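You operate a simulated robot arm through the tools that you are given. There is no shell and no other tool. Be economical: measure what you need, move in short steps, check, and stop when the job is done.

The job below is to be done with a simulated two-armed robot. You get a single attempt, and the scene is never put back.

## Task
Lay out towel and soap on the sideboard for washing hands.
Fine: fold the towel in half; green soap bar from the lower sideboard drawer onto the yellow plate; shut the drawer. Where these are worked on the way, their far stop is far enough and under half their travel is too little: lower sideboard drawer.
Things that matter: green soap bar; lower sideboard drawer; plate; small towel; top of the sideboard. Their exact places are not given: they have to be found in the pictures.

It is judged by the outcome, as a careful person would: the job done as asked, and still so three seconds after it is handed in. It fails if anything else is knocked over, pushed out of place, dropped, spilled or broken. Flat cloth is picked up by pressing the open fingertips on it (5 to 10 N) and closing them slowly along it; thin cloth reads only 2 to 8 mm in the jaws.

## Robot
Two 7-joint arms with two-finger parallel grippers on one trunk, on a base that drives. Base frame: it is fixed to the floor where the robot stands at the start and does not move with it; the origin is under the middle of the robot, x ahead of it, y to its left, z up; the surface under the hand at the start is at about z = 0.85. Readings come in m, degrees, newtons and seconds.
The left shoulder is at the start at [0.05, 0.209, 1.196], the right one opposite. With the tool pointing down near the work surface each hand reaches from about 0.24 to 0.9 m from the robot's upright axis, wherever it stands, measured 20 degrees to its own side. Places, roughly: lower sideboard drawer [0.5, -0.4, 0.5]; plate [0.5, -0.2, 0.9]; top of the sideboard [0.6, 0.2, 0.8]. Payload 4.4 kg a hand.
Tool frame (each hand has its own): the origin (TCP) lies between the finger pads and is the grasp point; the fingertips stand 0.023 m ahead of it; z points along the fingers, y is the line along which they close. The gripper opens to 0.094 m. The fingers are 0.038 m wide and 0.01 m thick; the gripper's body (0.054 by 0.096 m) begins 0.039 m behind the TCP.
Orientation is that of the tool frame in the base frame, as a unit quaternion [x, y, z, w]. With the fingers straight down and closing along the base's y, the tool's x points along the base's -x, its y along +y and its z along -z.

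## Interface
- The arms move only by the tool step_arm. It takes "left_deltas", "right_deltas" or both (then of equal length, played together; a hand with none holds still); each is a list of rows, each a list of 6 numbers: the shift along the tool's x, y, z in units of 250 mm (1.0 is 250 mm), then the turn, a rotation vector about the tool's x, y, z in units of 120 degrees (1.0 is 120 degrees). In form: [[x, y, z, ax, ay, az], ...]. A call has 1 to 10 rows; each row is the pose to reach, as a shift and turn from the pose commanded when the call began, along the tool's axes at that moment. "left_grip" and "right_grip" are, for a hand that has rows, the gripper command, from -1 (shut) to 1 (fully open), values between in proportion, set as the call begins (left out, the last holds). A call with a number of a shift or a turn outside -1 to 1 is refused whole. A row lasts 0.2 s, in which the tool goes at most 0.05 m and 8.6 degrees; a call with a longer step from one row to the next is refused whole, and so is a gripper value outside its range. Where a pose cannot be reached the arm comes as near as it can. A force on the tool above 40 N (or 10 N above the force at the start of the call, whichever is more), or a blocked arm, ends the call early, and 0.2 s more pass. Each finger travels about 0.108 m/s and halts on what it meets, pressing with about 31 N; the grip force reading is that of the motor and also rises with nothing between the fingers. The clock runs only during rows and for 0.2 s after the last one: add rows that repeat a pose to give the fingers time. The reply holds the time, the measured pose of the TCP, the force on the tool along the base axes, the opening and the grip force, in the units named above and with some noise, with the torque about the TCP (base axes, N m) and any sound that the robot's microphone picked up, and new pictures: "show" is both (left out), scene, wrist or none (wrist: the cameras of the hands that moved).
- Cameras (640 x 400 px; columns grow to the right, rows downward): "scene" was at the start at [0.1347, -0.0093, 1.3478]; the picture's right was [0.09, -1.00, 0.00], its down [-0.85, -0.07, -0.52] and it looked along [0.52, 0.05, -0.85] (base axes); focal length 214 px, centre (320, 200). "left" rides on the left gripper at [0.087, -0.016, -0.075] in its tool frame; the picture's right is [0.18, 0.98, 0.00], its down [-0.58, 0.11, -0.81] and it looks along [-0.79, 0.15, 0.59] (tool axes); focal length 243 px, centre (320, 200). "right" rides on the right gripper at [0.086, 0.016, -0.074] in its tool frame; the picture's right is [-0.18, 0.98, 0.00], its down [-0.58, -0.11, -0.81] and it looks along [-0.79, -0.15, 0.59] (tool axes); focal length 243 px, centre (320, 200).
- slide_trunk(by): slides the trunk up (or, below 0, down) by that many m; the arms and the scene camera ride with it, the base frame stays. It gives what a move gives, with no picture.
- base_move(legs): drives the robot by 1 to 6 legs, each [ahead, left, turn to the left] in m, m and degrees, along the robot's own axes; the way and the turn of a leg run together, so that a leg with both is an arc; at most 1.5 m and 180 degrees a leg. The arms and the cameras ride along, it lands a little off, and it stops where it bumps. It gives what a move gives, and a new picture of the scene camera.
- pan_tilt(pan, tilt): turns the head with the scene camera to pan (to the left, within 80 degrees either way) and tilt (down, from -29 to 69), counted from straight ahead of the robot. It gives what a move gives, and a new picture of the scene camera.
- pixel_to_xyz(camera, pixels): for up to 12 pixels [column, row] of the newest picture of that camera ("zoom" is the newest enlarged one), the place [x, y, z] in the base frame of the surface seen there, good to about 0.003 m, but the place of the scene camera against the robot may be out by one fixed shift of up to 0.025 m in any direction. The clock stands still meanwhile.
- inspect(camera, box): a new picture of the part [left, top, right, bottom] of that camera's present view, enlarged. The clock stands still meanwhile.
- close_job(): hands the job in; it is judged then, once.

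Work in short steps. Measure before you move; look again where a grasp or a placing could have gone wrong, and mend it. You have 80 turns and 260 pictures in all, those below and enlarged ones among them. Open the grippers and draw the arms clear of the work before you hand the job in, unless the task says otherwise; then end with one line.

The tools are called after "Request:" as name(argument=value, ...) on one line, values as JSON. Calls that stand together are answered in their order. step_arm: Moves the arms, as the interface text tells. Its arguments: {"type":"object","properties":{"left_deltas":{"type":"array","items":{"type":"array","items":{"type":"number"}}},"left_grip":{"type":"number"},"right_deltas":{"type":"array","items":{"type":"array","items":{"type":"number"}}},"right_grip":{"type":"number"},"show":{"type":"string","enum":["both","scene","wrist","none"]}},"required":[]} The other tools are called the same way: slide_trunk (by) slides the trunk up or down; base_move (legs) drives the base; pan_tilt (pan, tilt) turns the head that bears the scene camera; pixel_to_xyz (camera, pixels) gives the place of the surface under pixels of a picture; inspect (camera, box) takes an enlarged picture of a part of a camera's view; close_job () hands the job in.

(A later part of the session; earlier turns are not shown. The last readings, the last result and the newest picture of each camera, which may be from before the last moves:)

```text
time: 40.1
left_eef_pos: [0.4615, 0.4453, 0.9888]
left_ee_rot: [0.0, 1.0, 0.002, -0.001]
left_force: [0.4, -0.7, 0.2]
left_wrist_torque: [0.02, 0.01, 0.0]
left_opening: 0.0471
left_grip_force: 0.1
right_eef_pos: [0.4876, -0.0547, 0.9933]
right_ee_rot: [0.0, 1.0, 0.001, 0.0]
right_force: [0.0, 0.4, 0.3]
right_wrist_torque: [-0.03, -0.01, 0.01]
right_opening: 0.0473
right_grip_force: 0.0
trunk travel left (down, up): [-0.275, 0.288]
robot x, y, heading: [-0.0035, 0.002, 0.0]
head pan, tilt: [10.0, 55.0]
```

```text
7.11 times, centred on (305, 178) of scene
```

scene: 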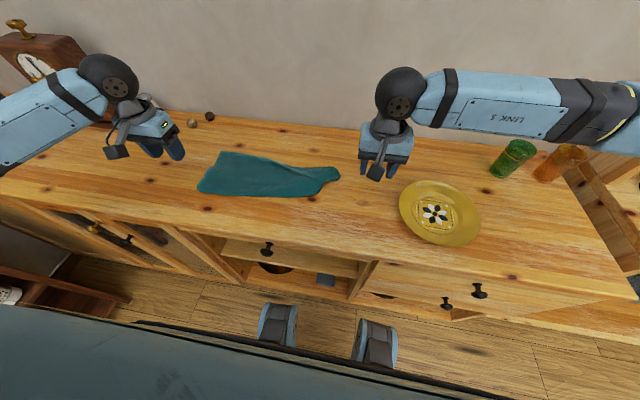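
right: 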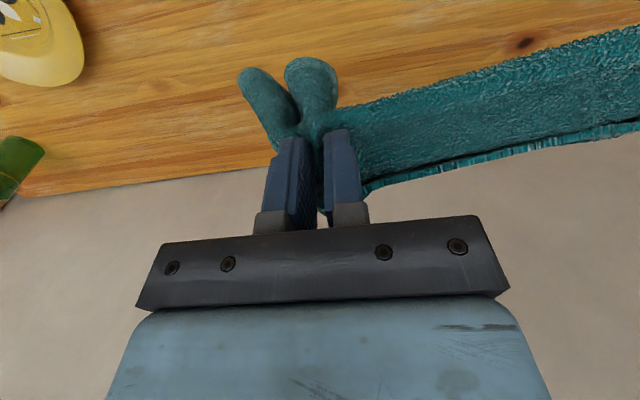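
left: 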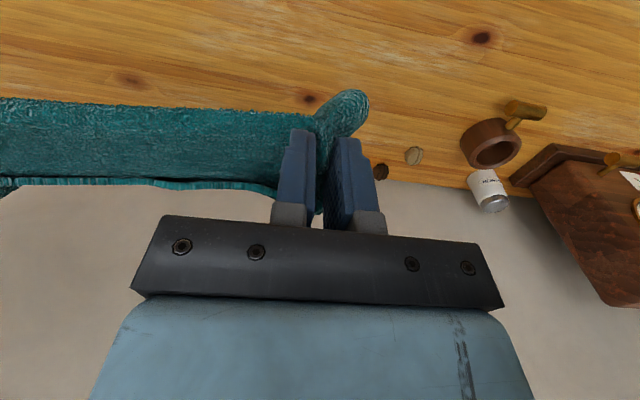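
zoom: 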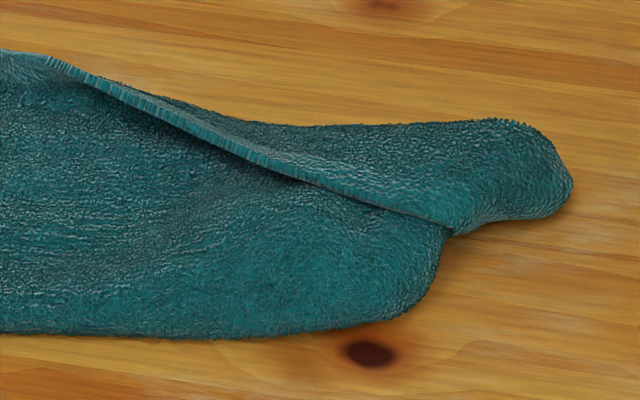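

The left half is properly opened; right of y≈0.24 a cuff remains, its free edge raised ~1 cm (zoom line (60,60)–(450,230)). I will use the right hand's opened fingers as a rake to push that edge forward over the bend; first I move behind it, yawed 19°.

Request:
step_arm(right_deltas=[[0, 0.17, 0.03, 0, 0, 0.04], [0, 0.34, 0.06, 0, 0, 0.08], [0, 0.51, 0.1, 0, 0, 0.12], [0, 0.68, 0.13, 0, 0, 0.158], [-0.02, 0.86, 0.16, 0, 0, 0.158]], right_grip=1, show="wrist")

```text
time: 41.3
left_eef_pos: [0.4616, 0.4471, 0.9868]
left_ee_rot: [-0.001, 1.0, -0.001, 0.0]
left_force: [0.7, 0.5, 0.5]
left_wrist_torque: [-0.03, -0.02, -0.01]
left_opening: 0.0469
left_grip_force: 0.2
right_eef_pos: [0.493, 0.1633, 0.9494]
right_ee_rot: [0.165, 0.986, -0.002, 0.0]
right_force: [0.1, 0.4, 0.6]
right_wrist_torque: [-0.03, 0.03, 0.01]
right_opening: 0.094
right_grip_force: 0.1
trunk travel left (down, up): [-0.275, 0.288]
robot x, y, heading: [0.0009, -0.0007, 0.0]
head pan, tilt: [10.0, 55.0]
```

right: 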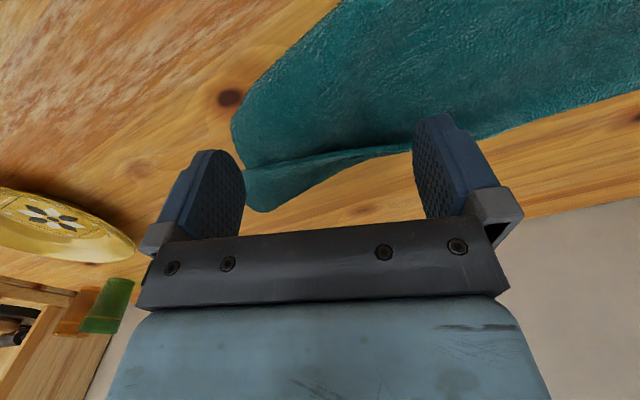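

The yaw is right. I measure the cuff edge through this wrist camera.

Request:
pixel_to_xyz(camera="right", pixels=[[250, 165], [290, 162], [330, 157], [370, 152], [405, 148], [330, 145], [330, 165], [270, 205], [500, 130], [258, 175], [240, 130], [330, 120]])

Request:
inspect(camera="right", box=[200, 90, 440, 240])

```text
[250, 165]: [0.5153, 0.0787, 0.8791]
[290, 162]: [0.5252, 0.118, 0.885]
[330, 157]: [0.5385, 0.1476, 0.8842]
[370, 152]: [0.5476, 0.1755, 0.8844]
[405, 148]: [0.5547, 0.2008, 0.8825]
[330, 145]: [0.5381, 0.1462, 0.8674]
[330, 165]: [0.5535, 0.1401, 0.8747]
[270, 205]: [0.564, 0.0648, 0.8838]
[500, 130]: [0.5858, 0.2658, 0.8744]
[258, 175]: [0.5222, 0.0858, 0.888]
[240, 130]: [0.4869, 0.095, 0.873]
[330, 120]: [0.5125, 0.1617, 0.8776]
```

```text
2.67 times, centred on (320, 165) of right
```

zoom: 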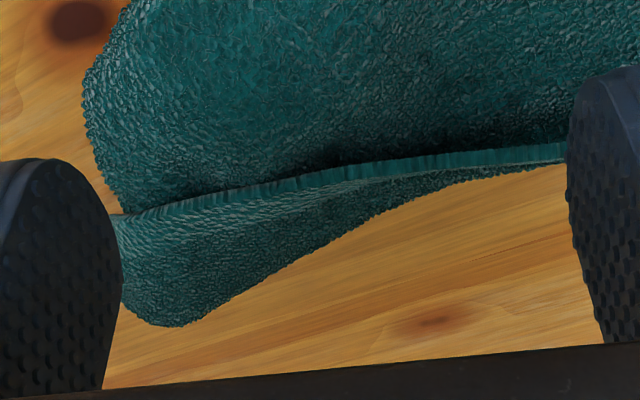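

Edge at z≈0.884, flap at ≈0.872. I lower the fingertips to z≈0.871 behind the edge and push 6 cm forward along the normal.

Request:
step_arm(right_deltas=[[0, 0, 0.11, 0, 0, 0], [0, 0, 0.22, 0, 0, 0], [-0.06, 0, 0.22, 0, 0, 0], [-0.12, 0, 0.22, 0, 0, 0], [-0.18, 0, 0.215, 0, 0, 0], [-0.24, 0, 0.21, 0, 0, 0]], show="wrist")

Request:
inspect(camera="scene", box=[180, 120, 360, 232])

```text
time: 42.7
left_eef_pos: [0.4607, 0.4451, 0.9875]
left_ee_rot: [-0.001, 1.0, 0.0, 0.0]
left_force: [0.1, 0.1, -0.6]
left_wrist_torque: [-0.02, 0.0, 0.0]
left_opening: 0.0468
left_grip_force: 0.0
right_eef_pos: [0.552, 0.1422, 0.899]
right_ee_rot: [0.165, 0.986, 0.001, 0.0]
right_force: [-0.4, -0.5, -0.2]
right_wrist_torque: [-0.01, -0.01, -0.02]
right_opening: 0.0941
right_grip_force: 0.0
trunk travel left (down, up): [-0.275, 0.288]
robot x, y, heading: [-0.0016, -0.0004, 0.1]
head pan, tilt: [10.0, 55.0]
```

right: 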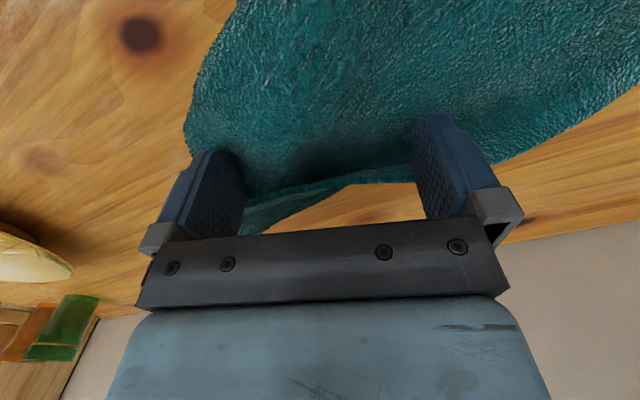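

```text
3.56 times, centred on (270, 176) of scene
```

zoom: 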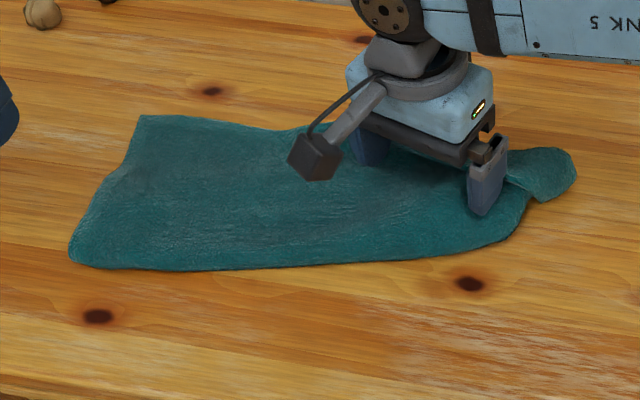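

The edge is moving with the fingers. I continue pushing 7 cm, rising slightly.

Request:
step_arm(right_deltas=[[-0.07, 0, 0, 0, 0, 0], [-0.14, 0, -0.01, 0, 0, 0], [-0.21, 0, -0.015, 0, 0, 0], [-0.28, 0, -0.02, 0, 0, 0]], show="wrist")

Request:
inspect(camera="scene", box=[180, 120, 360, 232])

```text
time: 43.7
left_eef_pos: [0.4609, 0.4462, 0.988]
left_ee_rot: [-0.001, 1.0, 0.0, 0.0]
left_force: [0.7, -0.9, 0.1]
left_wrist_torque: [0.0, -0.02, 0.03]
left_opening: 0.0469
left_grip_force: 0.1
right_eef_pos: [0.6183, 0.1181, 0.9047]
right_ee_rot: [0.165, 0.986, 0.0, 0.001]
right_force: [0.2, -0.7, -0.1]
right_wrist_torque: [0.02, 0.04, -0.01]
right_opening: 0.0938
right_grip_force: 0.0
trunk travel left (down, up): [-0.275, 0.288]
robot x, y, heading: [0.0017, 0.0016, 0.1]
head pan, tilt: [10.0, 55.0]
```

right: 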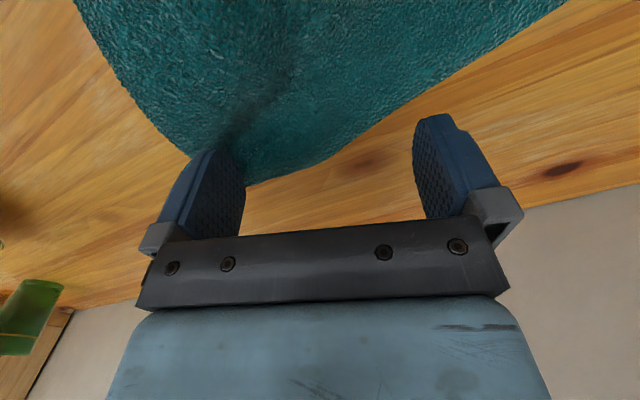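

```text
3.56 times, centred on (270, 176) of scene
```

zoom: 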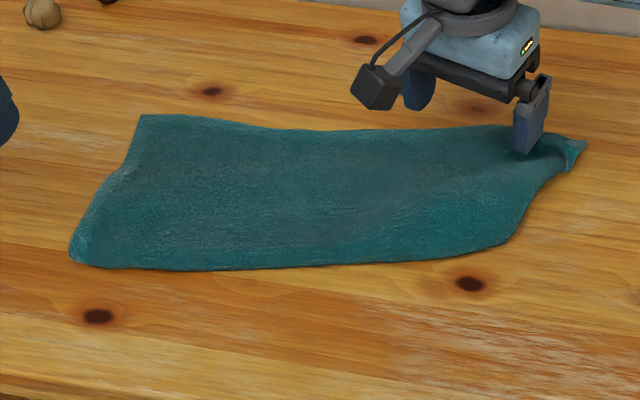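

The cuff has flipped out. I lift the hand and look at the right end.

Request:
step_arm(right_deltas=[[0, 0, -0.1, 0, 0, 0], [0, 0, -0.25, 0, 0, 0], [0.05, -0.18, -0.3, 0, 0, 0], [0.1, -0.36, -0.3, 0, 0, 0], [0.1, -0.54, -0.3, 0, 0, 0], [0.1, -0.72, -0.3, 0, 0, 0]], show="none")

Request:
inspect(camera="scene", box=[180, 120, 360, 232])

Request:
pixel_to_xyz(camera="zoom", pixels=[[140, 120], [75, 255], [200, 268], [400, 262], [500, 248], [560, 165], [580, 150], [500, 130], [400, 132], [270, 132], [105, 185], [540, 195]])

```text
time: 45.1
left_eef_pos: [0.4605, 0.4455, 0.9891]
left_ee_rot: [0.0, 1.0, 0.002, -0.001]
left_force: [-0.2, 0.8, 0.0]
left_wrist_torque: [0.01, -0.01, 0.02]
left_opening: 0.0468
left_grip_force: 0.0
right_eef_pos: [0.5318, -0.0457, 0.9794]
right_ee_rot: [0.165, 0.986, 0.001, -0.001]
right_force: [-0.5, -0.3, 0.5]
right_wrist_torque: [0.01, 0.01, 0.03]
right_opening: 0.0941
right_grip_force: 0.0
trunk travel left (down, up): [-0.275, 0.288]
robot x, y, heading: [-0.0013, -0.0008, 0.2]
head pan, tilt: [10.0, 55.0]
```

```text
3.56 times, centred on (270, 176) of scene
```

zoom: 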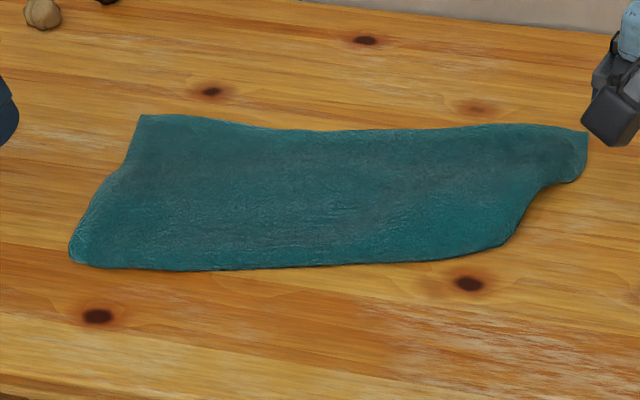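

```text
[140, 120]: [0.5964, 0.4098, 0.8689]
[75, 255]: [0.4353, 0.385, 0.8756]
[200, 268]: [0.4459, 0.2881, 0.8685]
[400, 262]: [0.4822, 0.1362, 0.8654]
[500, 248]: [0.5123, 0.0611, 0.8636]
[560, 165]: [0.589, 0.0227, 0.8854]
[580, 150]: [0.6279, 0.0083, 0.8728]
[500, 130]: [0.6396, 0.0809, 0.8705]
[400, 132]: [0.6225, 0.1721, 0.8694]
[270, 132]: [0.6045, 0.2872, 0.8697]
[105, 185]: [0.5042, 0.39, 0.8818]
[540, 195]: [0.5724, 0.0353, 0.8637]
```

Very good: the flap is unrolled over its whole width with its free edge at x≈0.60–0.64. Now I position both hands (opening 0.047) over the far corners of the top layer to re-pinch it and hang the whole towel.

Request:
step_arm(left_deltas=[[-0.12, -0.06, 0.059, 0, 0, 0], [-0.241, -0.121, 0.118, 0, 0, 0], [-0.361, -0.181, 0.177, 0, 0, 0], [-0.482, -0.242, 0.236, 0, 0, 0]], right_deltas=[[-0.045, 0.138, 0.05, 0, 0, -0.04], [-0.091, 0.276, 0.1, 0, 0, -0.08], [-0.137, 0.415, 0.15, 0, 0, -0.12], [-0.182, 0.553, 0.2, 0, 0, -0.158]], left_grip=0, right_grip=0, show="wrist")

```text
time: 46.1
left_eef_pos: [0.5818, 0.3884, 0.9281]
left_ee_rot: [-0.001, 1.0, 0.0, -0.001]
left_force: [-0.8, 0.5, -0.1]
left_wrist_torque: [0.02, 0.01, 0.0]
left_opening: 0.047
left_grip_force: 0.1
right_eef_pos: [0.6234, 0.0724, 0.9265]
right_ee_rot: [0.0, 1.0, 0.0, -0.001]
right_force: [-0.1, -0.4, 0.5]
right_wrist_torque: [-0.01, -0.02, 0.01]
right_opening: 0.0472
right_grip_force: 0.0
trunk travel left (down, up): [-0.275, 0.288]
robot x, y, heading: [0.0002, 0.0006, -0.0]
head pan, tilt: [10.0, 55.0]
```

right: 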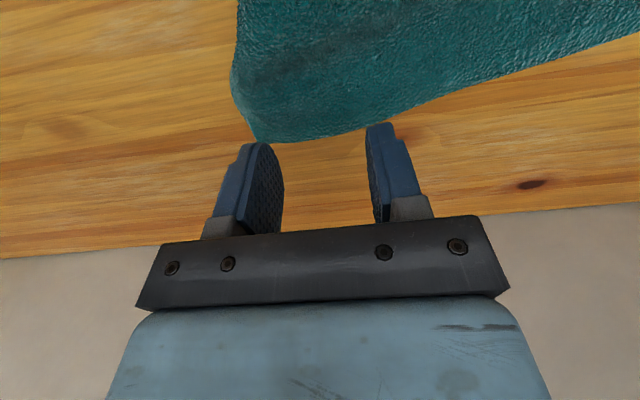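
left: 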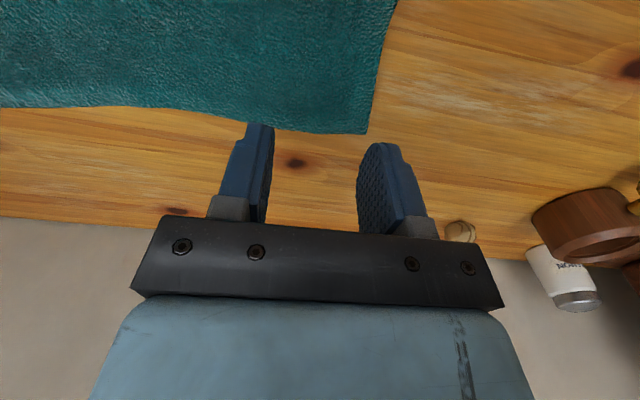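

I measure the far edge and side edges from these views.

Request:
pixel_to_xyz(camera="left", pixels=[[364, 128], [300, 122], [200, 100], [375, 70], [330, 100], [330, 60]])

Request:
pixel_to_xyz(camera="right", pixels=[[257, 135], [300, 135], [350, 125], [420, 100], [240, 90], [320, 110], [320, 70], [240, 30]])

```text
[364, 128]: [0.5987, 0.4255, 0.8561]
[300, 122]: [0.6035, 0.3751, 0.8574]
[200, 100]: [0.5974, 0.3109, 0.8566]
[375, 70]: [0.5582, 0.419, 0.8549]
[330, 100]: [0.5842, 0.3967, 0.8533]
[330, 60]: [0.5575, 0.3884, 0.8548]
```

```text
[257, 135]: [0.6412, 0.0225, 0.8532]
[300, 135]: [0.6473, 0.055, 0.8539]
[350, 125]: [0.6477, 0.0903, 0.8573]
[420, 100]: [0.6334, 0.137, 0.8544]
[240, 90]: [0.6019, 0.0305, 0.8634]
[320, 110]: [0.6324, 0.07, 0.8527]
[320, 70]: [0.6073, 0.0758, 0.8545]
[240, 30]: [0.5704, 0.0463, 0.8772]
```

The strip is single layer (z≈0.855). I fine-adjust and press down on both corners.

Request:
step_arm(left_deltas=[[0, -0.04, 0.1, 0, 0, 0], [0, -0.04, 0.19, 0, 0, 0], [0, -0.04, 0.21, 0, 0, 0], [0, -0.04, 0.21, 0, 0, 0]], right_deltas=[[-0.02, 0, 0.1, 0, 0, 0], [-0.02, 0, 0.185, 0, 0, 0], [-0.02, 0, 0.204, 0, 0, 0], [-0.02, 0, 0.204, 0, 0, 0]], show="none")

```text
time: 47.1
left_eef_pos: [0.5826, 0.3757, 0.878]
left_ee_rot: [-0.001, 1.0, 0.0, 0.0]
left_force: [-0.6, 1.0, 1.0]
left_wrist_torque: [0.03, 0.01, -0.02]
left_opening: 0.0468
left_grip_force: 0.0
right_eef_pos: [0.6276, 0.073, 0.8774]
right_ee_rot: [0.0, 1.0, 0.0, 0.0]
right_force: [0.5, 0.3, 0.9]
right_wrist_torque: [-0.01, -0.03, 0.02]
right_opening: 0.047
right_grip_force: 0.0
trunk travel left (down, up): [-0.275, 0.288]
robot x, y, heading: [-0.0007, -0.0012, -0.0]
head pan, tilt: [10.0, 55.0]
```

Request:
step_arm(left_deltas=[[0, 0, 0.009, 0, 0, 0], [0, 0, 0.009, 0, 0, 0]], right_deltas=[[0, 0, 0.009, 0, 0, 0], [0, 0, 0.009, 0, 0, 0]], left_grip=-0.2, right_grip=-0.2, show="none")

Request:
step_arm(left_deltas=[[0, 0, 0, 0, 0, 0], [0, 0, 0, 0, 0, 0]], right_deltas=[[0, 0, 0, 0, 0, 0], [0, 0, 0, 0, 0, 0]], left_grip=-0.5, right_grip=-0.5, show="wrist")

```text
time: 47.7
left_eef_pos: [0.5814, 0.3758, 0.8763]
left_ee_rot: [0.0, 1.0, 0.0, 0.001]
left_force: [1.9, 1.7, 9.5]
left_wrist_torque: [0.01, -0.04, -0.01]
left_opening: 0.0371
left_grip_force: 0.1
right_eef_pos: [0.6285, 0.0717, 0.8767]
right_ee_rot: [0.0, 1.0, 0.0, 0.001]
right_force: [1.7, 0.3, 4.2]
right_wrist_torque: [-0.03, -0.08, 0.02]
right_opening: 0.0373
right_grip_force: 0.2
trunk travel left (down, up): [-0.275, 0.288]
robot x, y, heading: [0.0004, 0.0008, -0.1]
head pan, tilt: [10.0, 55.0]
```

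```text
time: 48.3
left_eef_pos: [0.5815, 0.3743, 0.8759]
left_ee_rot: [0.0, 1.0, 0.0, 0.002]
left_force: [-0.3, -1.1, 10.7]
left_wrist_torque: [-0.03, -0.02, 0.04]
left_opening: 0.0229
left_grip_force: 0.0
right_eef_pos: [0.6269, 0.0714, 0.8769]
right_ee_rot: [0.0, 1.0, 0.0, 0.0]
right_force: [-0.4, 1.0, 3.5]
right_wrist_torque: [0.04, 0.04, 0.0]
right_opening: 0.0232
right_grip_force: 0.1
trunk travel left (down, up): [-0.275, 0.288]
robot x, y, heading: [0.0003, -0.0001, -0.0]
head pan, tilt: [10.0, 55.0]
```

right: 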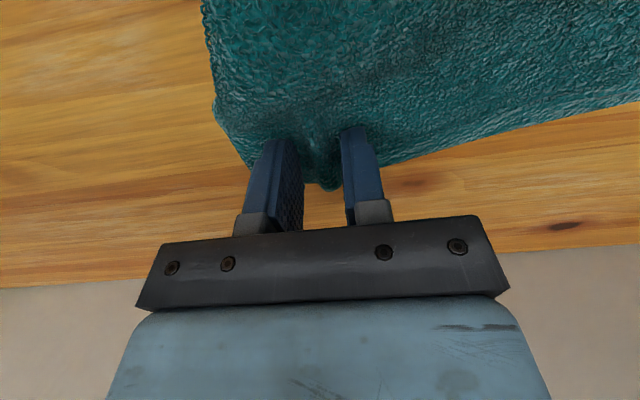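
left: 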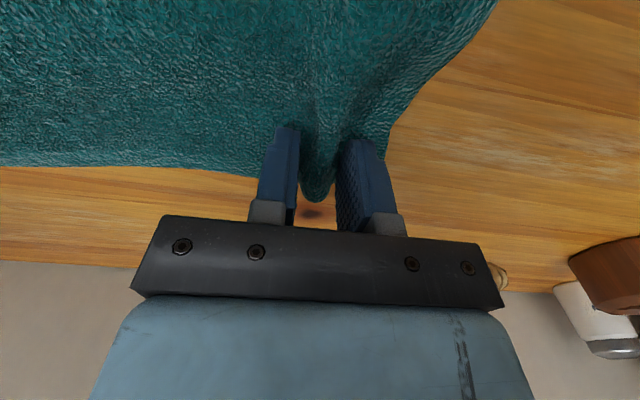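

Rucks are forming between the fingers on both corners; I close fully and then lift to hang the towel.

Request:
step_arm(left_deltas=[[0, 0, 0, 0, 0, 0], [0, 0, 0, 0, 0, 0]], right_deltas=[[0, 0, 0.002, 0, 0, 0], [0, 0, 0.002, 0, 0, 0]], left_grip=-0.75, right_grip=-0.75, show="none")

Request:
step_arm(left_deltas=[[0, 0, 0, 0, 0, 0], [0, 0, 0, 0, 0, 0], [0, 0, 0, 0, 0, 0], [0, 0, -0.1, 0, 0, 0], [0, 0, -0.26, 0, 0, 0], [0, 0, -0.42, 0, 0, 0], [0, 0, -0.58, 0, 0, 0], [0, 0, -0.76, 0, 0, 0], [0, 0, -0.94, 0, 0, 0]], right_deltas=[[0, 0, 0, 0, 0, 0], [0, 0, 0, 0, 0, 0], [0, 0, 0, 0, 0, 0], [0, 0, -0.1, 0, 0, 0], [0, 0, -0.26, 0, 0, 0], [0, 0, -0.42, 0, 0, 0], [0, 0, -0.58, 0, 0, 0], [0, 0, -0.76, 0, 0, 0], [0, 0, -0.94, 0, 0, 0]], left_grip=-1, right_grip=-1)

```text
time: 48.9
left_eef_pos: [0.582, 0.3738, 0.8773]
left_ee_rot: [0.0, 1.0, -0.001, 0.0]
left_force: [0.5, -3.8, 10.7]
left_wrist_torque: [-0.1, -0.04, 0.04]
left_opening: 0.0123
left_grip_force: 0.9
right_eef_pos: [0.6272, 0.0721, 0.8771]
right_ee_rot: [0.0, 1.0, 0.001, 0.001]
right_force: [-1.3, 1.6, 5.3]
right_wrist_torque: [0.04, 0.05, 0.01]
right_opening: 0.0121
right_grip_force: 0.2
trunk travel left (down, up): [-0.275, 0.288]
robot x, y, heading: [0.0006, 0.0017, -0.1]
head pan, tilt: [10.0, 55.0]
```

```text
time: 50.9
left_eef_pos: [0.5813, 0.3756, 1.1106]
left_ee_rot: [-0.001, 1.0, 0.0, 0.0]
left_force: [0.9, -8.0, 0.1]
left_wrist_torque: [-0.21, -0.08, 0.07]
left_opening: 0.0051
left_grip_force: 31.1
right_eef_pos: [0.6273, 0.0723, 1.1123]
right_ee_rot: [0.0, 1.0, 0.0, 0.001]
right_force: [-1.1, 6.8, -0.6]
right_wrist_torque: [0.18, 0.0, -0.06]
right_opening: 0.0037
right_grip_force: 30.9
trunk travel left (down, up): [-0.275, 0.288]
robot x, y, heading: [-0.0006, 0.0032, -0.1]
head pan, tilt: [10.0, 55.0]
```

scene: 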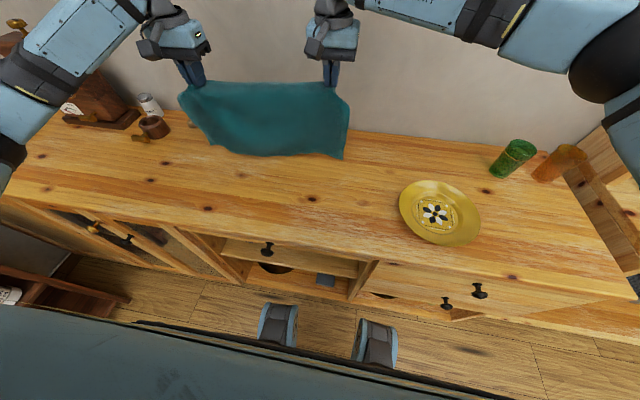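
right: 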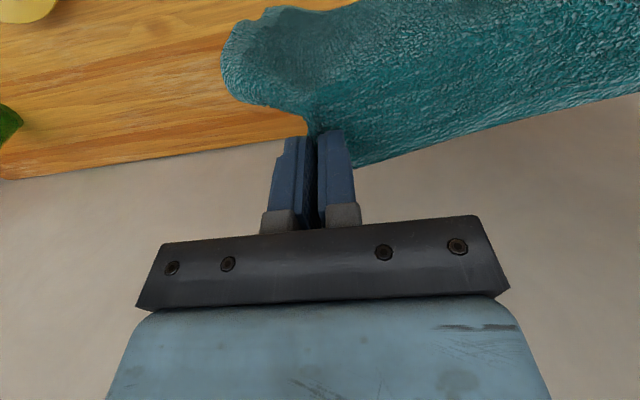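
left: 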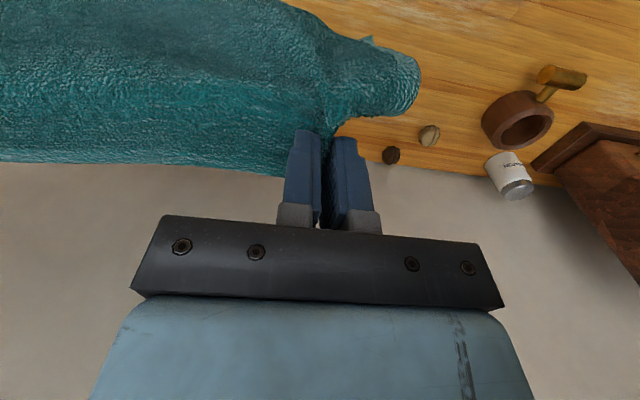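

The towel now hangs fully open from both near corners. I inspect and measure the hem.

Request:
inspect(camera="scene", box=[150, 50, 390, 200])

Request:
pixel_to_xyz(camera="scene", pixels=[[342, 155], [228, 146], [270, 153], [310, 152], [210, 115], [345, 100], [270, 110], [270, 85]])

```text
2.67 times, centred on (270, 125) of scene
```

zoom: 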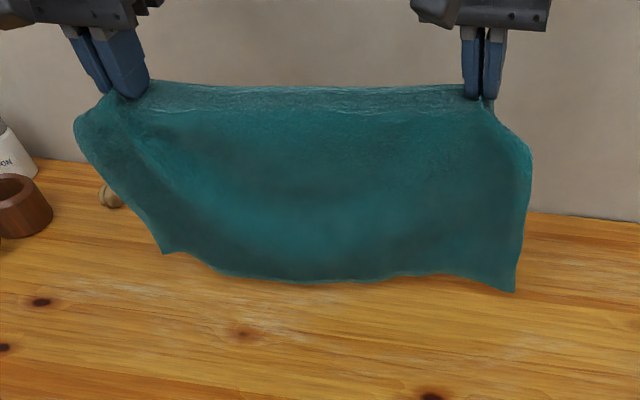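

```text
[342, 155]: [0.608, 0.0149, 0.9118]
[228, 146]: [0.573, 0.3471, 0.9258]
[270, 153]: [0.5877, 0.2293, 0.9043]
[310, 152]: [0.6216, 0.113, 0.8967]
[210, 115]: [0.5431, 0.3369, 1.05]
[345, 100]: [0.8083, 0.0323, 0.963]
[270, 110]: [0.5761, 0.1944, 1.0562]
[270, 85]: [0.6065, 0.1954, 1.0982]
```

Hem is about 4–6 cm above the tabletop. I align both hands to x≈0.635 while lowering until the hem touches, then trail the hands back toward the robot, laying the far half.

Request:
step_arm(left_deltas=[[-0.07, 0, 0.04, 0, 0, 0], [-0.14, 0, 0.1, 0, 0, 0], [-0.216, 0, 0.18, 0, 0, 0], [-0.216, 0, 0.26, 0, 0, 0], [-0.216, 0, 0.26, 0, 0, 0]], right_deltas=[[-0.01, 0, 0.04, 0, 0, 0], [-0.02, 0, 0.1, 0, 0, 0], [-0.03, 0, 0.18, 0, 0, 0], [-0.03, 0, 0.26, 0, 0, 0], [-0.03, 0, 0.26, 0, 0, 0]], show="none")

Request:
step_arm(left_deltas=[[0.06, 0, 0.05, 0, 0, 0], [0.13, 0, 0.1, 0, 0, 0], [0.2, 0, 0.14, 0, 0, 0], [0.28, 0, 0.18, 0, 0, 0], [0.36, 0, 0.21, 0, 0, 0], [0.44, 0, 0.24, 0, 0, 0], [0.52, 0, 0.27, 0, 0, 0]], right_deltas=[[0.06, 0, 0.05, 0, 0, 0], [0.13, 0, 0.1, 0, 0, 0], [0.2, 0, 0.14, 0, 0, 0], [0.28, 0, 0.18, 0, 0, 0], [0.36, 0, 0.21, 0, 0, 0], [0.44, 0, 0.24, 0, 0, 0], [0.52, 0, 0.27, 0, 0, 0]])

Request:
inspect(camera="scene", box=[150, 80, 390, 230])

```text
time: 52.1
left_eef_pos: [0.6366, 0.3743, 1.0451]
left_ee_rot: [-0.001, 1.0, 0.0, 0.0]
left_force: [-0.2, -6.1, 0.0]
left_wrist_torque: [-0.14, 0.0, 0.0]
left_opening: 0.005
left_grip_force: 30.7
right_eef_pos: [0.6341, 0.0714, 1.0454]
right_ee_rot: [0.0, 1.0, 0.0, 0.0]
right_force: [0.2, 6.5, 0.0]
right_wrist_torque: [0.12, 0.04, -0.06]
right_opening: 0.0039
right_grip_force: 30.7
trunk travel left (down, up): [-0.275, 0.288]
robot x, y, heading: [0.0006, -0.0019, 0.1]
head pan, tilt: [10.0, 55.0]
```

```text
time: 53.7
left_eef_pos: [0.5067, 0.3742, 0.9769]
left_ee_rot: [0.0, 1.0, 0.0, 0.0]
left_force: [-0.4, -5.7, 1.2]
left_wrist_torque: [-0.16, -0.02, 0.01]
left_opening: 0.0051
left_grip_force: 31.1
right_eef_pos: [0.507, 0.0721, 0.9778]
right_ee_rot: [0.0, 1.0, 0.0, 0.0]
right_force: [-0.2, 6.0, 0.4]
right_wrist_torque: [0.15, 0.01, -0.03]
right_opening: 0.0039
right_grip_force: 30.9
trunk travel left (down, up): [-0.275, 0.288]
robot x, y, heading: [-0.0013, -0.001, 0.0]
head pan, tilt: [10.0, 55.0]
```

scene: 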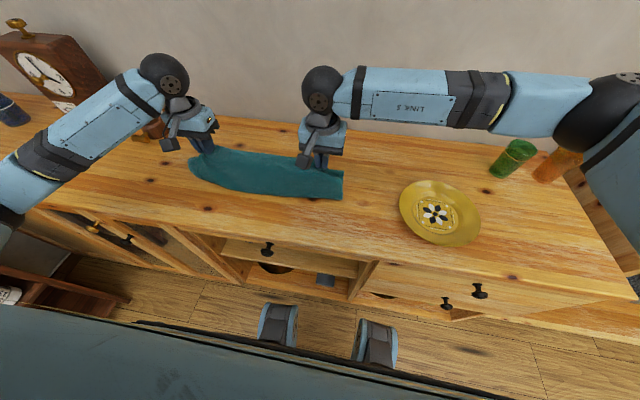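
right: 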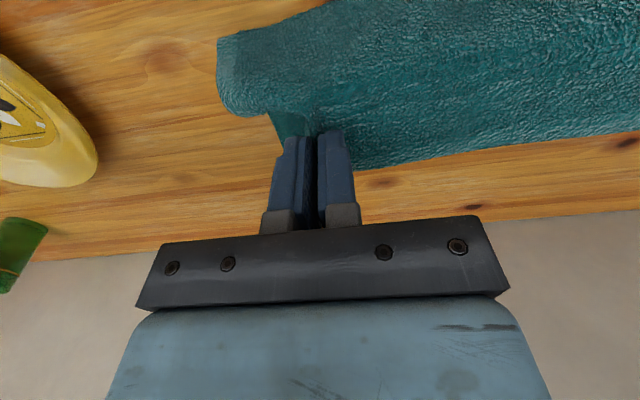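
left: 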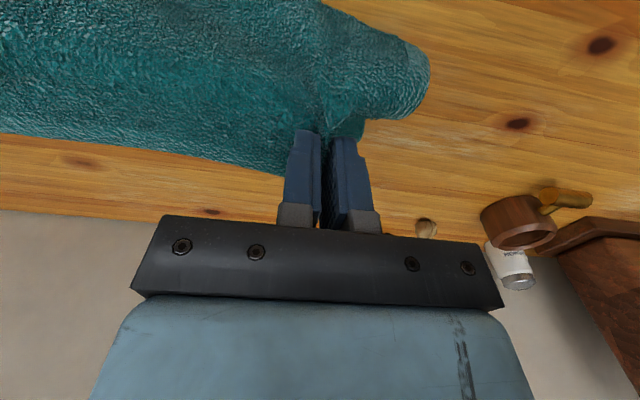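

```text
2.67 times, centred on (270, 155) of scene
```

zoom: 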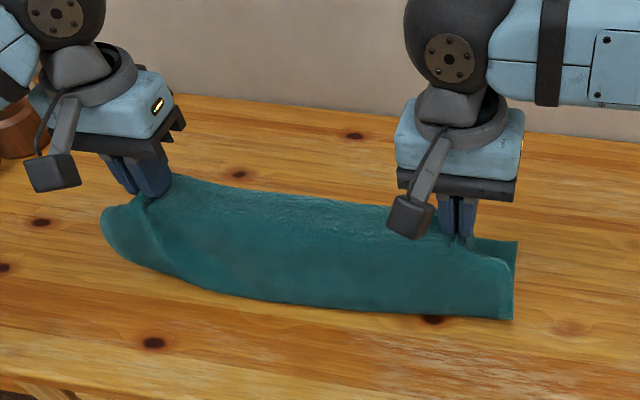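

I need to know whether the hem lies on the far or the robot side; I measure points.

Request:
pixel_to_xyz(camera="zoom", pixels=[[510, 315], [514, 245], [500, 290], [350, 310], [350, 270], [350, 210], [200, 280], [120, 235], [260, 200], [500, 262]])

Request:
pixel_to_xyz(camera="right", pixels=[[225, 50], [228, 100], [280, 125], [300, 60], [420, 155], [500, 140], [350, 160], [420, 80]])

Request:
inspect(camera="right", box=[180, 0, 500, 200])

```text
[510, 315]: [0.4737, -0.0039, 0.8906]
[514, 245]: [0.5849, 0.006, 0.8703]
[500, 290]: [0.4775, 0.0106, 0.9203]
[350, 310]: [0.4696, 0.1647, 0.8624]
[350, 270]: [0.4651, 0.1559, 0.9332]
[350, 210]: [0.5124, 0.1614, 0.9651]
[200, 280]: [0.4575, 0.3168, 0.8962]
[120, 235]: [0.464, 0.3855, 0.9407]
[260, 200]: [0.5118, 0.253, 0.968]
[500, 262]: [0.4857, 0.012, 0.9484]
```

```text
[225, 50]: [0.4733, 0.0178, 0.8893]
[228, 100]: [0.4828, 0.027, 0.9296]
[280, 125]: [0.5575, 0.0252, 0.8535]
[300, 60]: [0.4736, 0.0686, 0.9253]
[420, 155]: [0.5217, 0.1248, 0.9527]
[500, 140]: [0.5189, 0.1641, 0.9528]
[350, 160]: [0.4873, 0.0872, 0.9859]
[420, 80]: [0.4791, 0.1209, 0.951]
```

```text
2.00 times, centred on (340, 100) of right
```

zoom: 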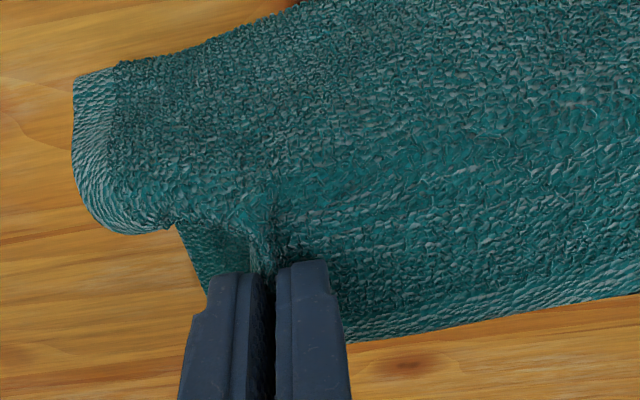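

The hem lies on the far side (x≈0.59), the fold at x≈0.467 and the grips at x≈0.507 above. Now I carry the held edge forward and down to x≈0.58.

Request:
step_arm(left_deltas=[[-0.07, 0, 0.03, 0, 0, 0], [-0.14, 0, 0.08, 0, 0, 0], [-0.2, 0, 0.15, 0, 0, 0], [-0.25, 0, 0.23, 0, 0, 0], [-0.28, 0, 0.3, 0, 0, 0], [-0.292, 0, 0.36, 0, 0, 0]], right_deltas=[[-0.07, 0, 0.03, 0, 0, 0], [-0.14, 0, 0.08, 0, 0, 0], [-0.2, 0, 0.15, 0, 0, 0], [-0.25, 0, 0.23, 0, 0, 0], [-0.28, 0, 0.3, 0, 0, 0], [-0.292, 0, 0.36, 0, 0, 0]])

Request:
inspect(camera="scene", box=[150, 80, 390, 230])

```text
time: 55.1
left_eef_pos: [0.579, 0.3748, 0.8878]
left_ee_rot: [-0.001, 1.0, 0.001, 0.0]
left_force: [-0.2, -7.5, 0.3]
left_wrist_torque: [-0.11, 0.01, 0.0]
left_opening: 0.0052
left_grip_force: 31.0
right_eef_pos: [0.5788, 0.0714, 0.8885]
right_ee_rot: [0.0, 1.0, 0.0, 0.0]
right_force: [0.0, 5.9, 2.9]
right_wrist_torque: [0.15, 0.02, -0.05]
right_opening: 0.004
right_grip_force: 31.2
trunk travel left (down, up): [-0.275, 0.288]
robot x, y, heading: [0.0011, -0.0004, -0.1]
head pan, tilt: [10.0, 55.0]
```

scene: 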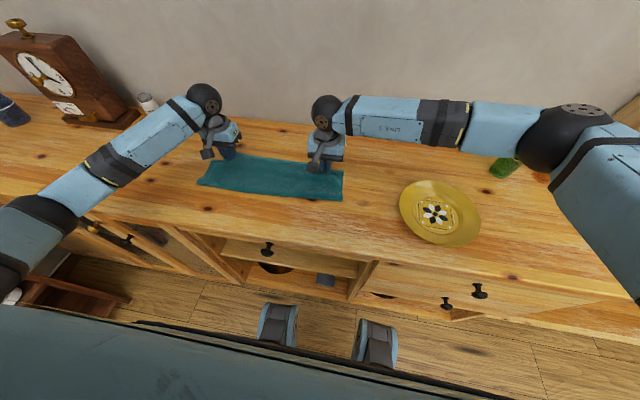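
right: 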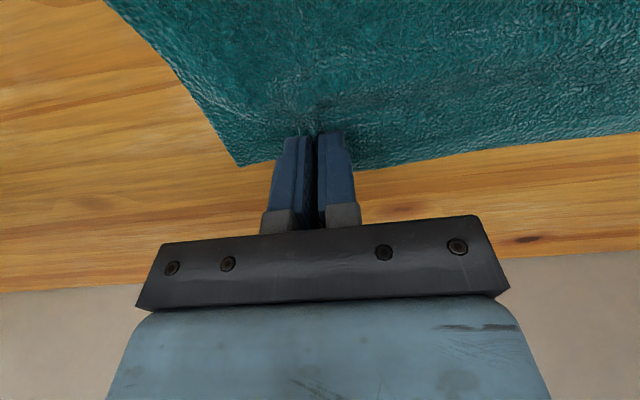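
left: 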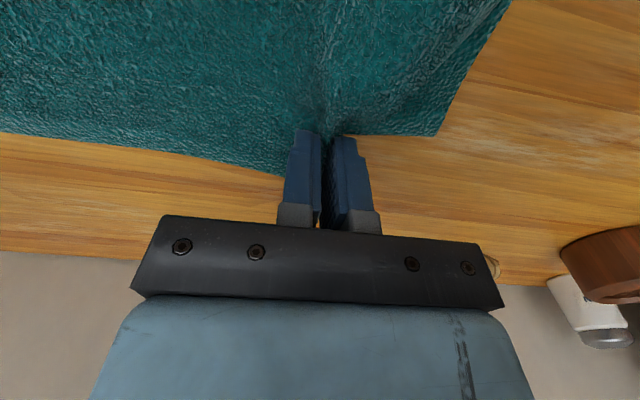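

```text
2.67 times, centred on (270, 155) of scene
```

zoom: 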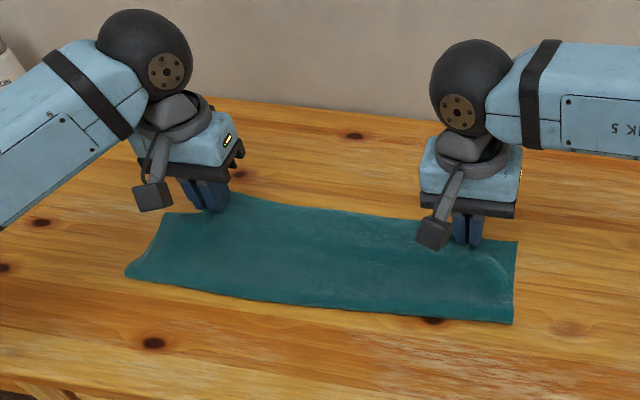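

That looks like a neat half fold. I lower 4 mm, open, lift and draw the hands apart.

Request:
step_arm(left_deltas=[[0, 0, 0.012, 0, 0, 0], [0, 0, 0.02, 0, 0, 0]], right_deltas=[[0, 0, 0.012, 0, 0, 0], [0, 0, 0.02, 0, 0, 0]], show="none")

Request:
step_arm(left_deltas=[[0, 0, 0, 0, 0, 0], [0, 0, 0, 0, 0, 0], [0, 0, -0.06, 0, 0, 0], [0, 0, -0.18, 0, 0, 0], [0, 0.15, -0.3, 0, 0, 0], [0, 0.3, -0.4, 0, 0, 0]], right_deltas=[[0, 0, 0, 0, 0, 0], [0, 0, 0, 0, 0, 0], [0, 0, -0.06, 0, 0, 0], [0, 0, -0.18, 0, 0, 0], [0, -0.15, -0.3, 0, 0, 0], [0, -0.33, -0.36, 0, 0, 0]], left_grip=-0.1, right_grip=-0.1)

Request:
inspect(camera="scene", box=[170, 110, 370, 235])

Request:
pixel_to_xyz(camera="zoom", pixels=[[100, 240], [160, 160], [300, 290], [540, 290], [545, 200], [400, 180], [300, 165], [300, 220], [470, 230], [140, 190]])

```text
time: 55.7
left_eef_pos: [0.5787, 0.3729, 0.8847]
left_ee_rot: [0.0, 1.0, 0.0, 0.001]
left_force: [0.8, -5.2, 2.1]
left_wrist_torque: [-0.11, -0.02, 0.04]
left_opening: 0.0048
left_grip_force: 31.4
right_eef_pos: [0.5768, 0.0725, 0.885]
right_ee_rot: [0.0, 1.0, 0.001, 0.002]
right_force: [0.4, 3.0, 16.2]
right_wrist_torque: [0.08, -0.04, -0.04]
right_opening: 0.0038
right_grip_force: 31.6
trunk travel left (down, up): [-0.275, 0.288]
robot x, y, heading: [0.0008, 0.0, -0.1]
head pan, tilt: [10.0, 55.0]
```

```text
time: 57.1
left_eef_pos: [0.5804, 0.4489, 0.9842]
left_ee_rot: [-0.001, 1.0, 0.001, 0.001]
left_force: [0.3, 0.5, 0.6]
left_wrist_torque: [0.04, 0.01, 0.02]
left_opening: 0.0422
left_grip_force: 0.1
right_eef_pos: [0.577, -0.0154, 0.9741]
right_ee_rot: [0.0, 1.0, 0.0, 0.0]
right_force: [0.9, 0.4, 0.0]
right_wrist_torque: [0.02, -0.05, -0.02]
right_opening: 0.0424
right_grip_force: 0.0
trunk travel left (down, up): [-0.275, 0.288]
robot x, y, heading: [-0.0031, 0.0008, 0.2]
head pan, tilt: [10.0, 55.0]
```

scene: 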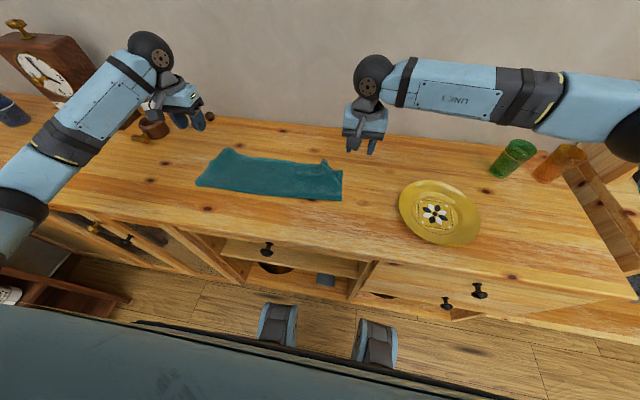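
right: 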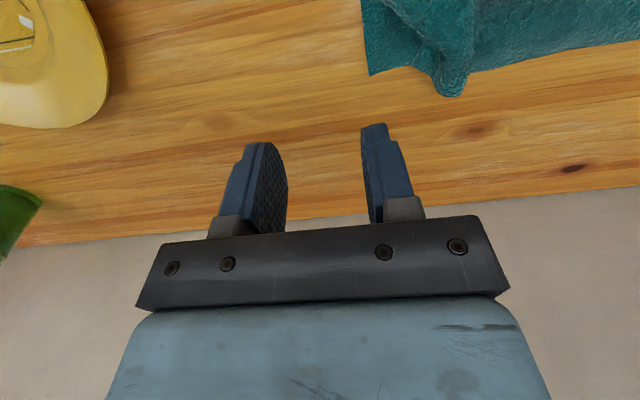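
left: 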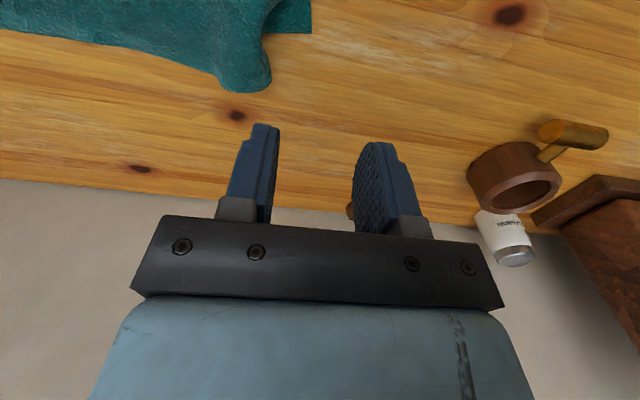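

```text
3.20 times, centred on (270, 172) of scene
```

zoom: 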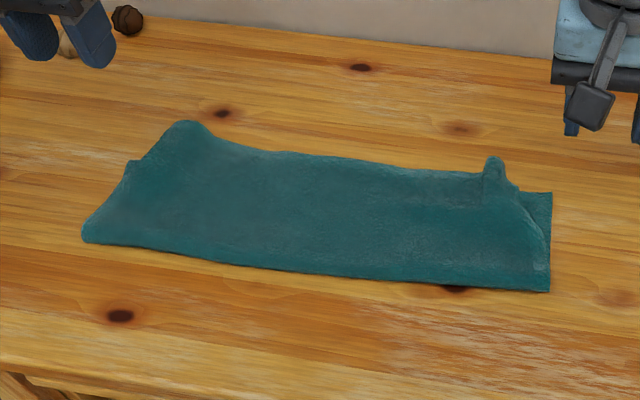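

```text
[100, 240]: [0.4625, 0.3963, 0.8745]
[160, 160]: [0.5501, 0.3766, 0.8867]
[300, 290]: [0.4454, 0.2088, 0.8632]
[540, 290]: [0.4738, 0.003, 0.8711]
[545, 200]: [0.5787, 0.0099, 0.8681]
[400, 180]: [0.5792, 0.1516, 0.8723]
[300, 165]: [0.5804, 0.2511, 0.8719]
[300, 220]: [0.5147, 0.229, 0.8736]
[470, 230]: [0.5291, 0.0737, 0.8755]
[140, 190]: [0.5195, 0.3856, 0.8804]
```

The towel is folded in half; only two small rucks stand where the fingers held it (zoom (190,125) and (492,165)). I flatten them by straddling each ruck, pressing and opening the fingers outward.

Request:
step_arm(left_deltas=[[0.017, -0.16, 0.06, 0, 0, 0], [0.034, -0.304, 0.12, 0, 0, 0], [0.034, -0.304, 0.22, 0, 0, 0], [0.034, -0.304, 0.336, 0, 0, 0]], right_deltas=[[0.014, 0.17, 0.04, 0, 0, 0], [0.028, 0.334, 0.08, 0, 0, 0], [0.028, 0.334, 0.18, 0, 0, 0], [0.028, 0.334, 0.296, 0, 0, 0]], left_grip=-0.25, right_grip=-0.25, show="wrist")

```text
time: 58.1
left_eef_pos: [0.5702, 0.3747, 0.8985]
left_ee_rot: [0.0, 1.0, 0.0, -0.001]
left_force: [0.9, 0.3, -0.2]
left_wrist_torque: [0.01, 0.0, 0.01]
left_opening: 0.0355
left_grip_force: 0.1
right_eef_pos: [0.5728, 0.0731, 0.8989]
right_ee_rot: [0.0, 1.0, 0.0, 0.0]
right_force: [0.1, -0.3, -0.1]
right_wrist_torque: [0.01, -0.02, 0.0]
right_opening: 0.0353
right_grip_force: 0.1
trunk travel left (down, up): [-0.275, 0.288]
robot x, y, heading: [-0.002, 0.0023, 0.0]
head pan, tilt: [10.0, 55.0]
```

right: 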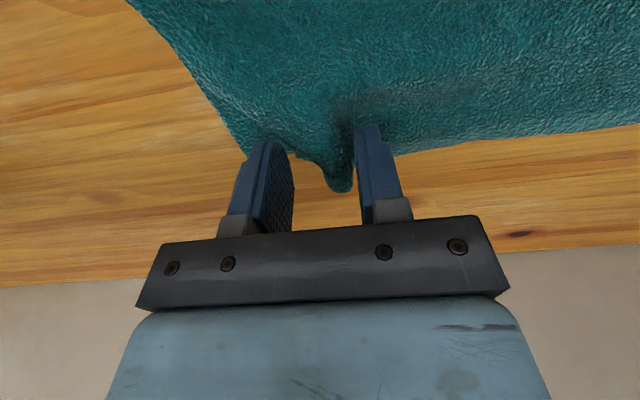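
left: 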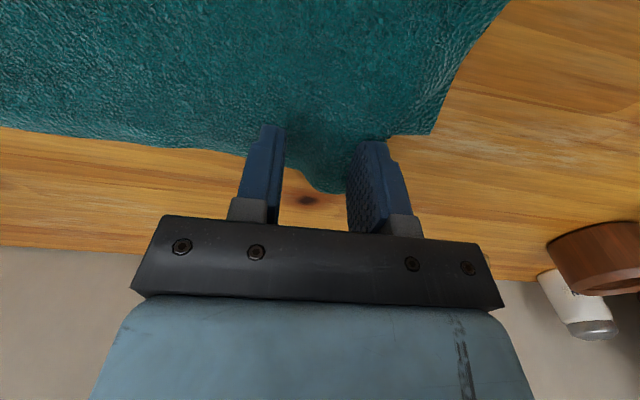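

Both straddle the rucks. I press down to light contact and open the fingers outward.

Request:
step_arm(left_deltas=[[0, 0, 0.03, 0, 0, 0], [0, 0, 0.068, 0, 0, 0], [0, 0, 0.068, 0, 0, 0]], right_deltas=[[0, 0, 0.03, 0, 0, 0], [0, 0, 0.06, 0, 0, 0], [0, 0, 0.06, 0, 0, 0]], show="none")

Request:
step_arm(left_deltas=[[0, 0, 0.01, 0, 0, 0], [0, 0, 0.01, 0, 0, 0]], right_deltas=[[0, 0, 0.008, 0, 0, 0], [0, 0, 0.008, 0, 0, 0]], left_grip=0, right_grip=0, show="none")

Request:
step_arm(left_deltas=[[0, 0, 0, 0, 0, 0], [0, 0, 0, 0, 0, 0]], right_deltas=[[0, 0, 0, 0, 0, 0], [0, 0, 0, 0, 0, 0]], left_grip=0.4, right_grip=0.4, show="wrist")

```text
time: 58.9
left_eef_pos: [0.5705, 0.3735, 0.8815]
left_ee_rot: [-0.001, 1.0, 0.0, 0.001]
left_force: [0.0, -0.5, 4.7]
left_wrist_torque: [0.07, 0.04, -0.01]
left_opening: 0.035
left_grip_force: 0.0
right_eef_pos: [0.5729, 0.0724, 0.8845]
right_ee_rot: [0.0, 1.0, 0.0, 0.0]
right_force: [-0.2, 0.6, 2.3]
right_wrist_torque: [-0.03, 0.0, 0.0]
right_opening: 0.0352
right_grip_force: 0.0
trunk travel left (down, up): [-0.275, 0.288]
robot x, y, heading: [0.0027, -0.0031, -0.2]
head pan, tilt: [10.0, 55.0]
```

```text
time: 59.5
left_eef_pos: [0.5713, 0.3737, 0.88]
left_ee_rot: [-0.001, 1.0, 0.0, 0.001]
left_force: [0.3, -0.7, 9.4]
left_wrist_torque: [0.19, 0.07, 0.06]
left_opening: 0.0454
left_grip_force: 0.1
right_eef_pos: [0.5723, 0.0723, 0.8837]
right_ee_rot: [0.0, 1.0, 0.0, 0.0]
right_force: [0.9, -0.5, 2.3]
right_wrist_torque: [-0.02, -0.01, -0.02]
right_opening: 0.0471
right_grip_force: 0.0
trunk travel left (down, up): [-0.275, 0.288]
robot x, y, heading: [-0.0003, 0.002, -0.0]
head pan, tilt: [10.0, 55.0]
```

```text
time: 60.1
left_eef_pos: [0.5716, 0.3724, 0.8804]
left_ee_rot: [0.0, 1.0, 0.0, 0.001]
left_force: [0.6, -4.2, 10.5]
left_wrist_torque: [0.24, 0.05, 0.04]
left_opening: 0.0628
left_grip_force: 0.1
right_eef_pos: [0.5701, 0.0724, 0.8832]
right_ee_rot: [0.0, 1.0, 0.001, 0.001]
right_force: [-0.7, 0.3, -0.2]
right_wrist_torque: [-0.01, 0.01, 0.02]
right_opening: 0.0661
right_grip_force: 0.1
trunk travel left (down, up): [-0.275, 0.288]
robot x, y, heading: [-0.0024, 0.0019, 0.0]
head pan, tilt: [10.0, 55.0]
```

right: 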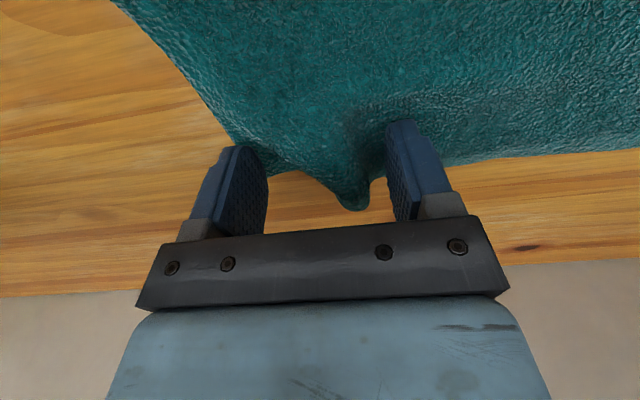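
left: 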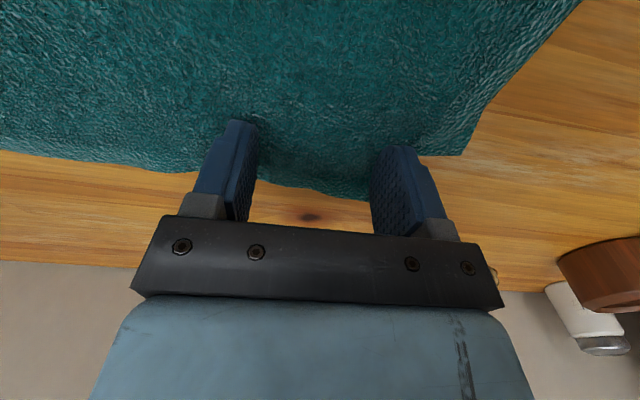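

The left ruck is flat. The right lost contact; I repeat it there with more pressure, and lift the left hand.

Request:
step_arm(left_deltas=[[0, 0, -0.08, 0, 0, 0], [0, 0, -0.2, 0, 0, 0], [0, 0.1, -0.3, 0, 0, 0], [0, 0.2, -0.4, 0, 0, 0]], right_deltas=[[0, 0, -0.1, 0, 0, 0], [0.01, 0, -0.1, 0, 0, 0], [0.02, 0, -0.04, 0, 0, 0], [0.02, 0, 0.02, 0, 0, 0]], right_grip=-0.35, show="none")

Request:
step_arm(right_deltas=[[0, 0, 0.012, 0, 0, 0], [0, 0, 0.012, 0, 0, 0]], show="none")

```text
time: 61.1
left_eef_pos: [0.5692, 0.4239, 0.9804]
left_ee_rot: [0.0, 1.0, 0.0, 0.0]
left_force: [-0.5, -0.4, 0.6]
left_wrist_torque: [-0.06, -0.02, 0.01]
left_opening: 0.0658
left_grip_force: 0.1
right_eef_pos: [0.5656, 0.0745, 0.8802]
right_ee_rot: [0.0, 1.0, 0.001, 0.003]
right_force: [1.5, 1.3, 16.1]
right_wrist_torque: [-0.16, 0.0, 0.03]
right_opening: 0.0301
right_grip_force: 0.0
trunk travel left (down, up): [-0.275, 0.288]
robot x, y, heading: [-0.0018, 0.004, -0.1]
head pan, tilt: [10.0, 55.0]
```

```text
time: 61.7
left_eef_pos: [0.5702, 0.4228, 0.9778]
left_ee_rot: [-0.001, 1.0, 0.0, 0.001]
left_force: [0.5, 0.3, 0.2]
left_wrist_torque: [-0.06, 0.04, 0.01]
left_opening: 0.0658
left_grip_force: 0.2
right_eef_pos: [0.568, 0.0753, 0.8795]
right_ee_rot: [0.0, 1.0, 0.003, 0.004]
right_force: [-5.3, -2.5, 22.3]
right_wrist_torque: [-0.38, 0.21, -0.05]
right_opening: 0.0304
right_grip_force: 0.1
trunk travel left (down, up): [-0.275, 0.288]
robot x, y, heading: [-0.0031, -0.0003, -0.1]
head pan, tilt: [10.0, 55.0]
stopped in row 2 (right hand): the force on the tool passed its limit at 42 N (the readings are from after the stop); the commanded pose is now the measured one
```

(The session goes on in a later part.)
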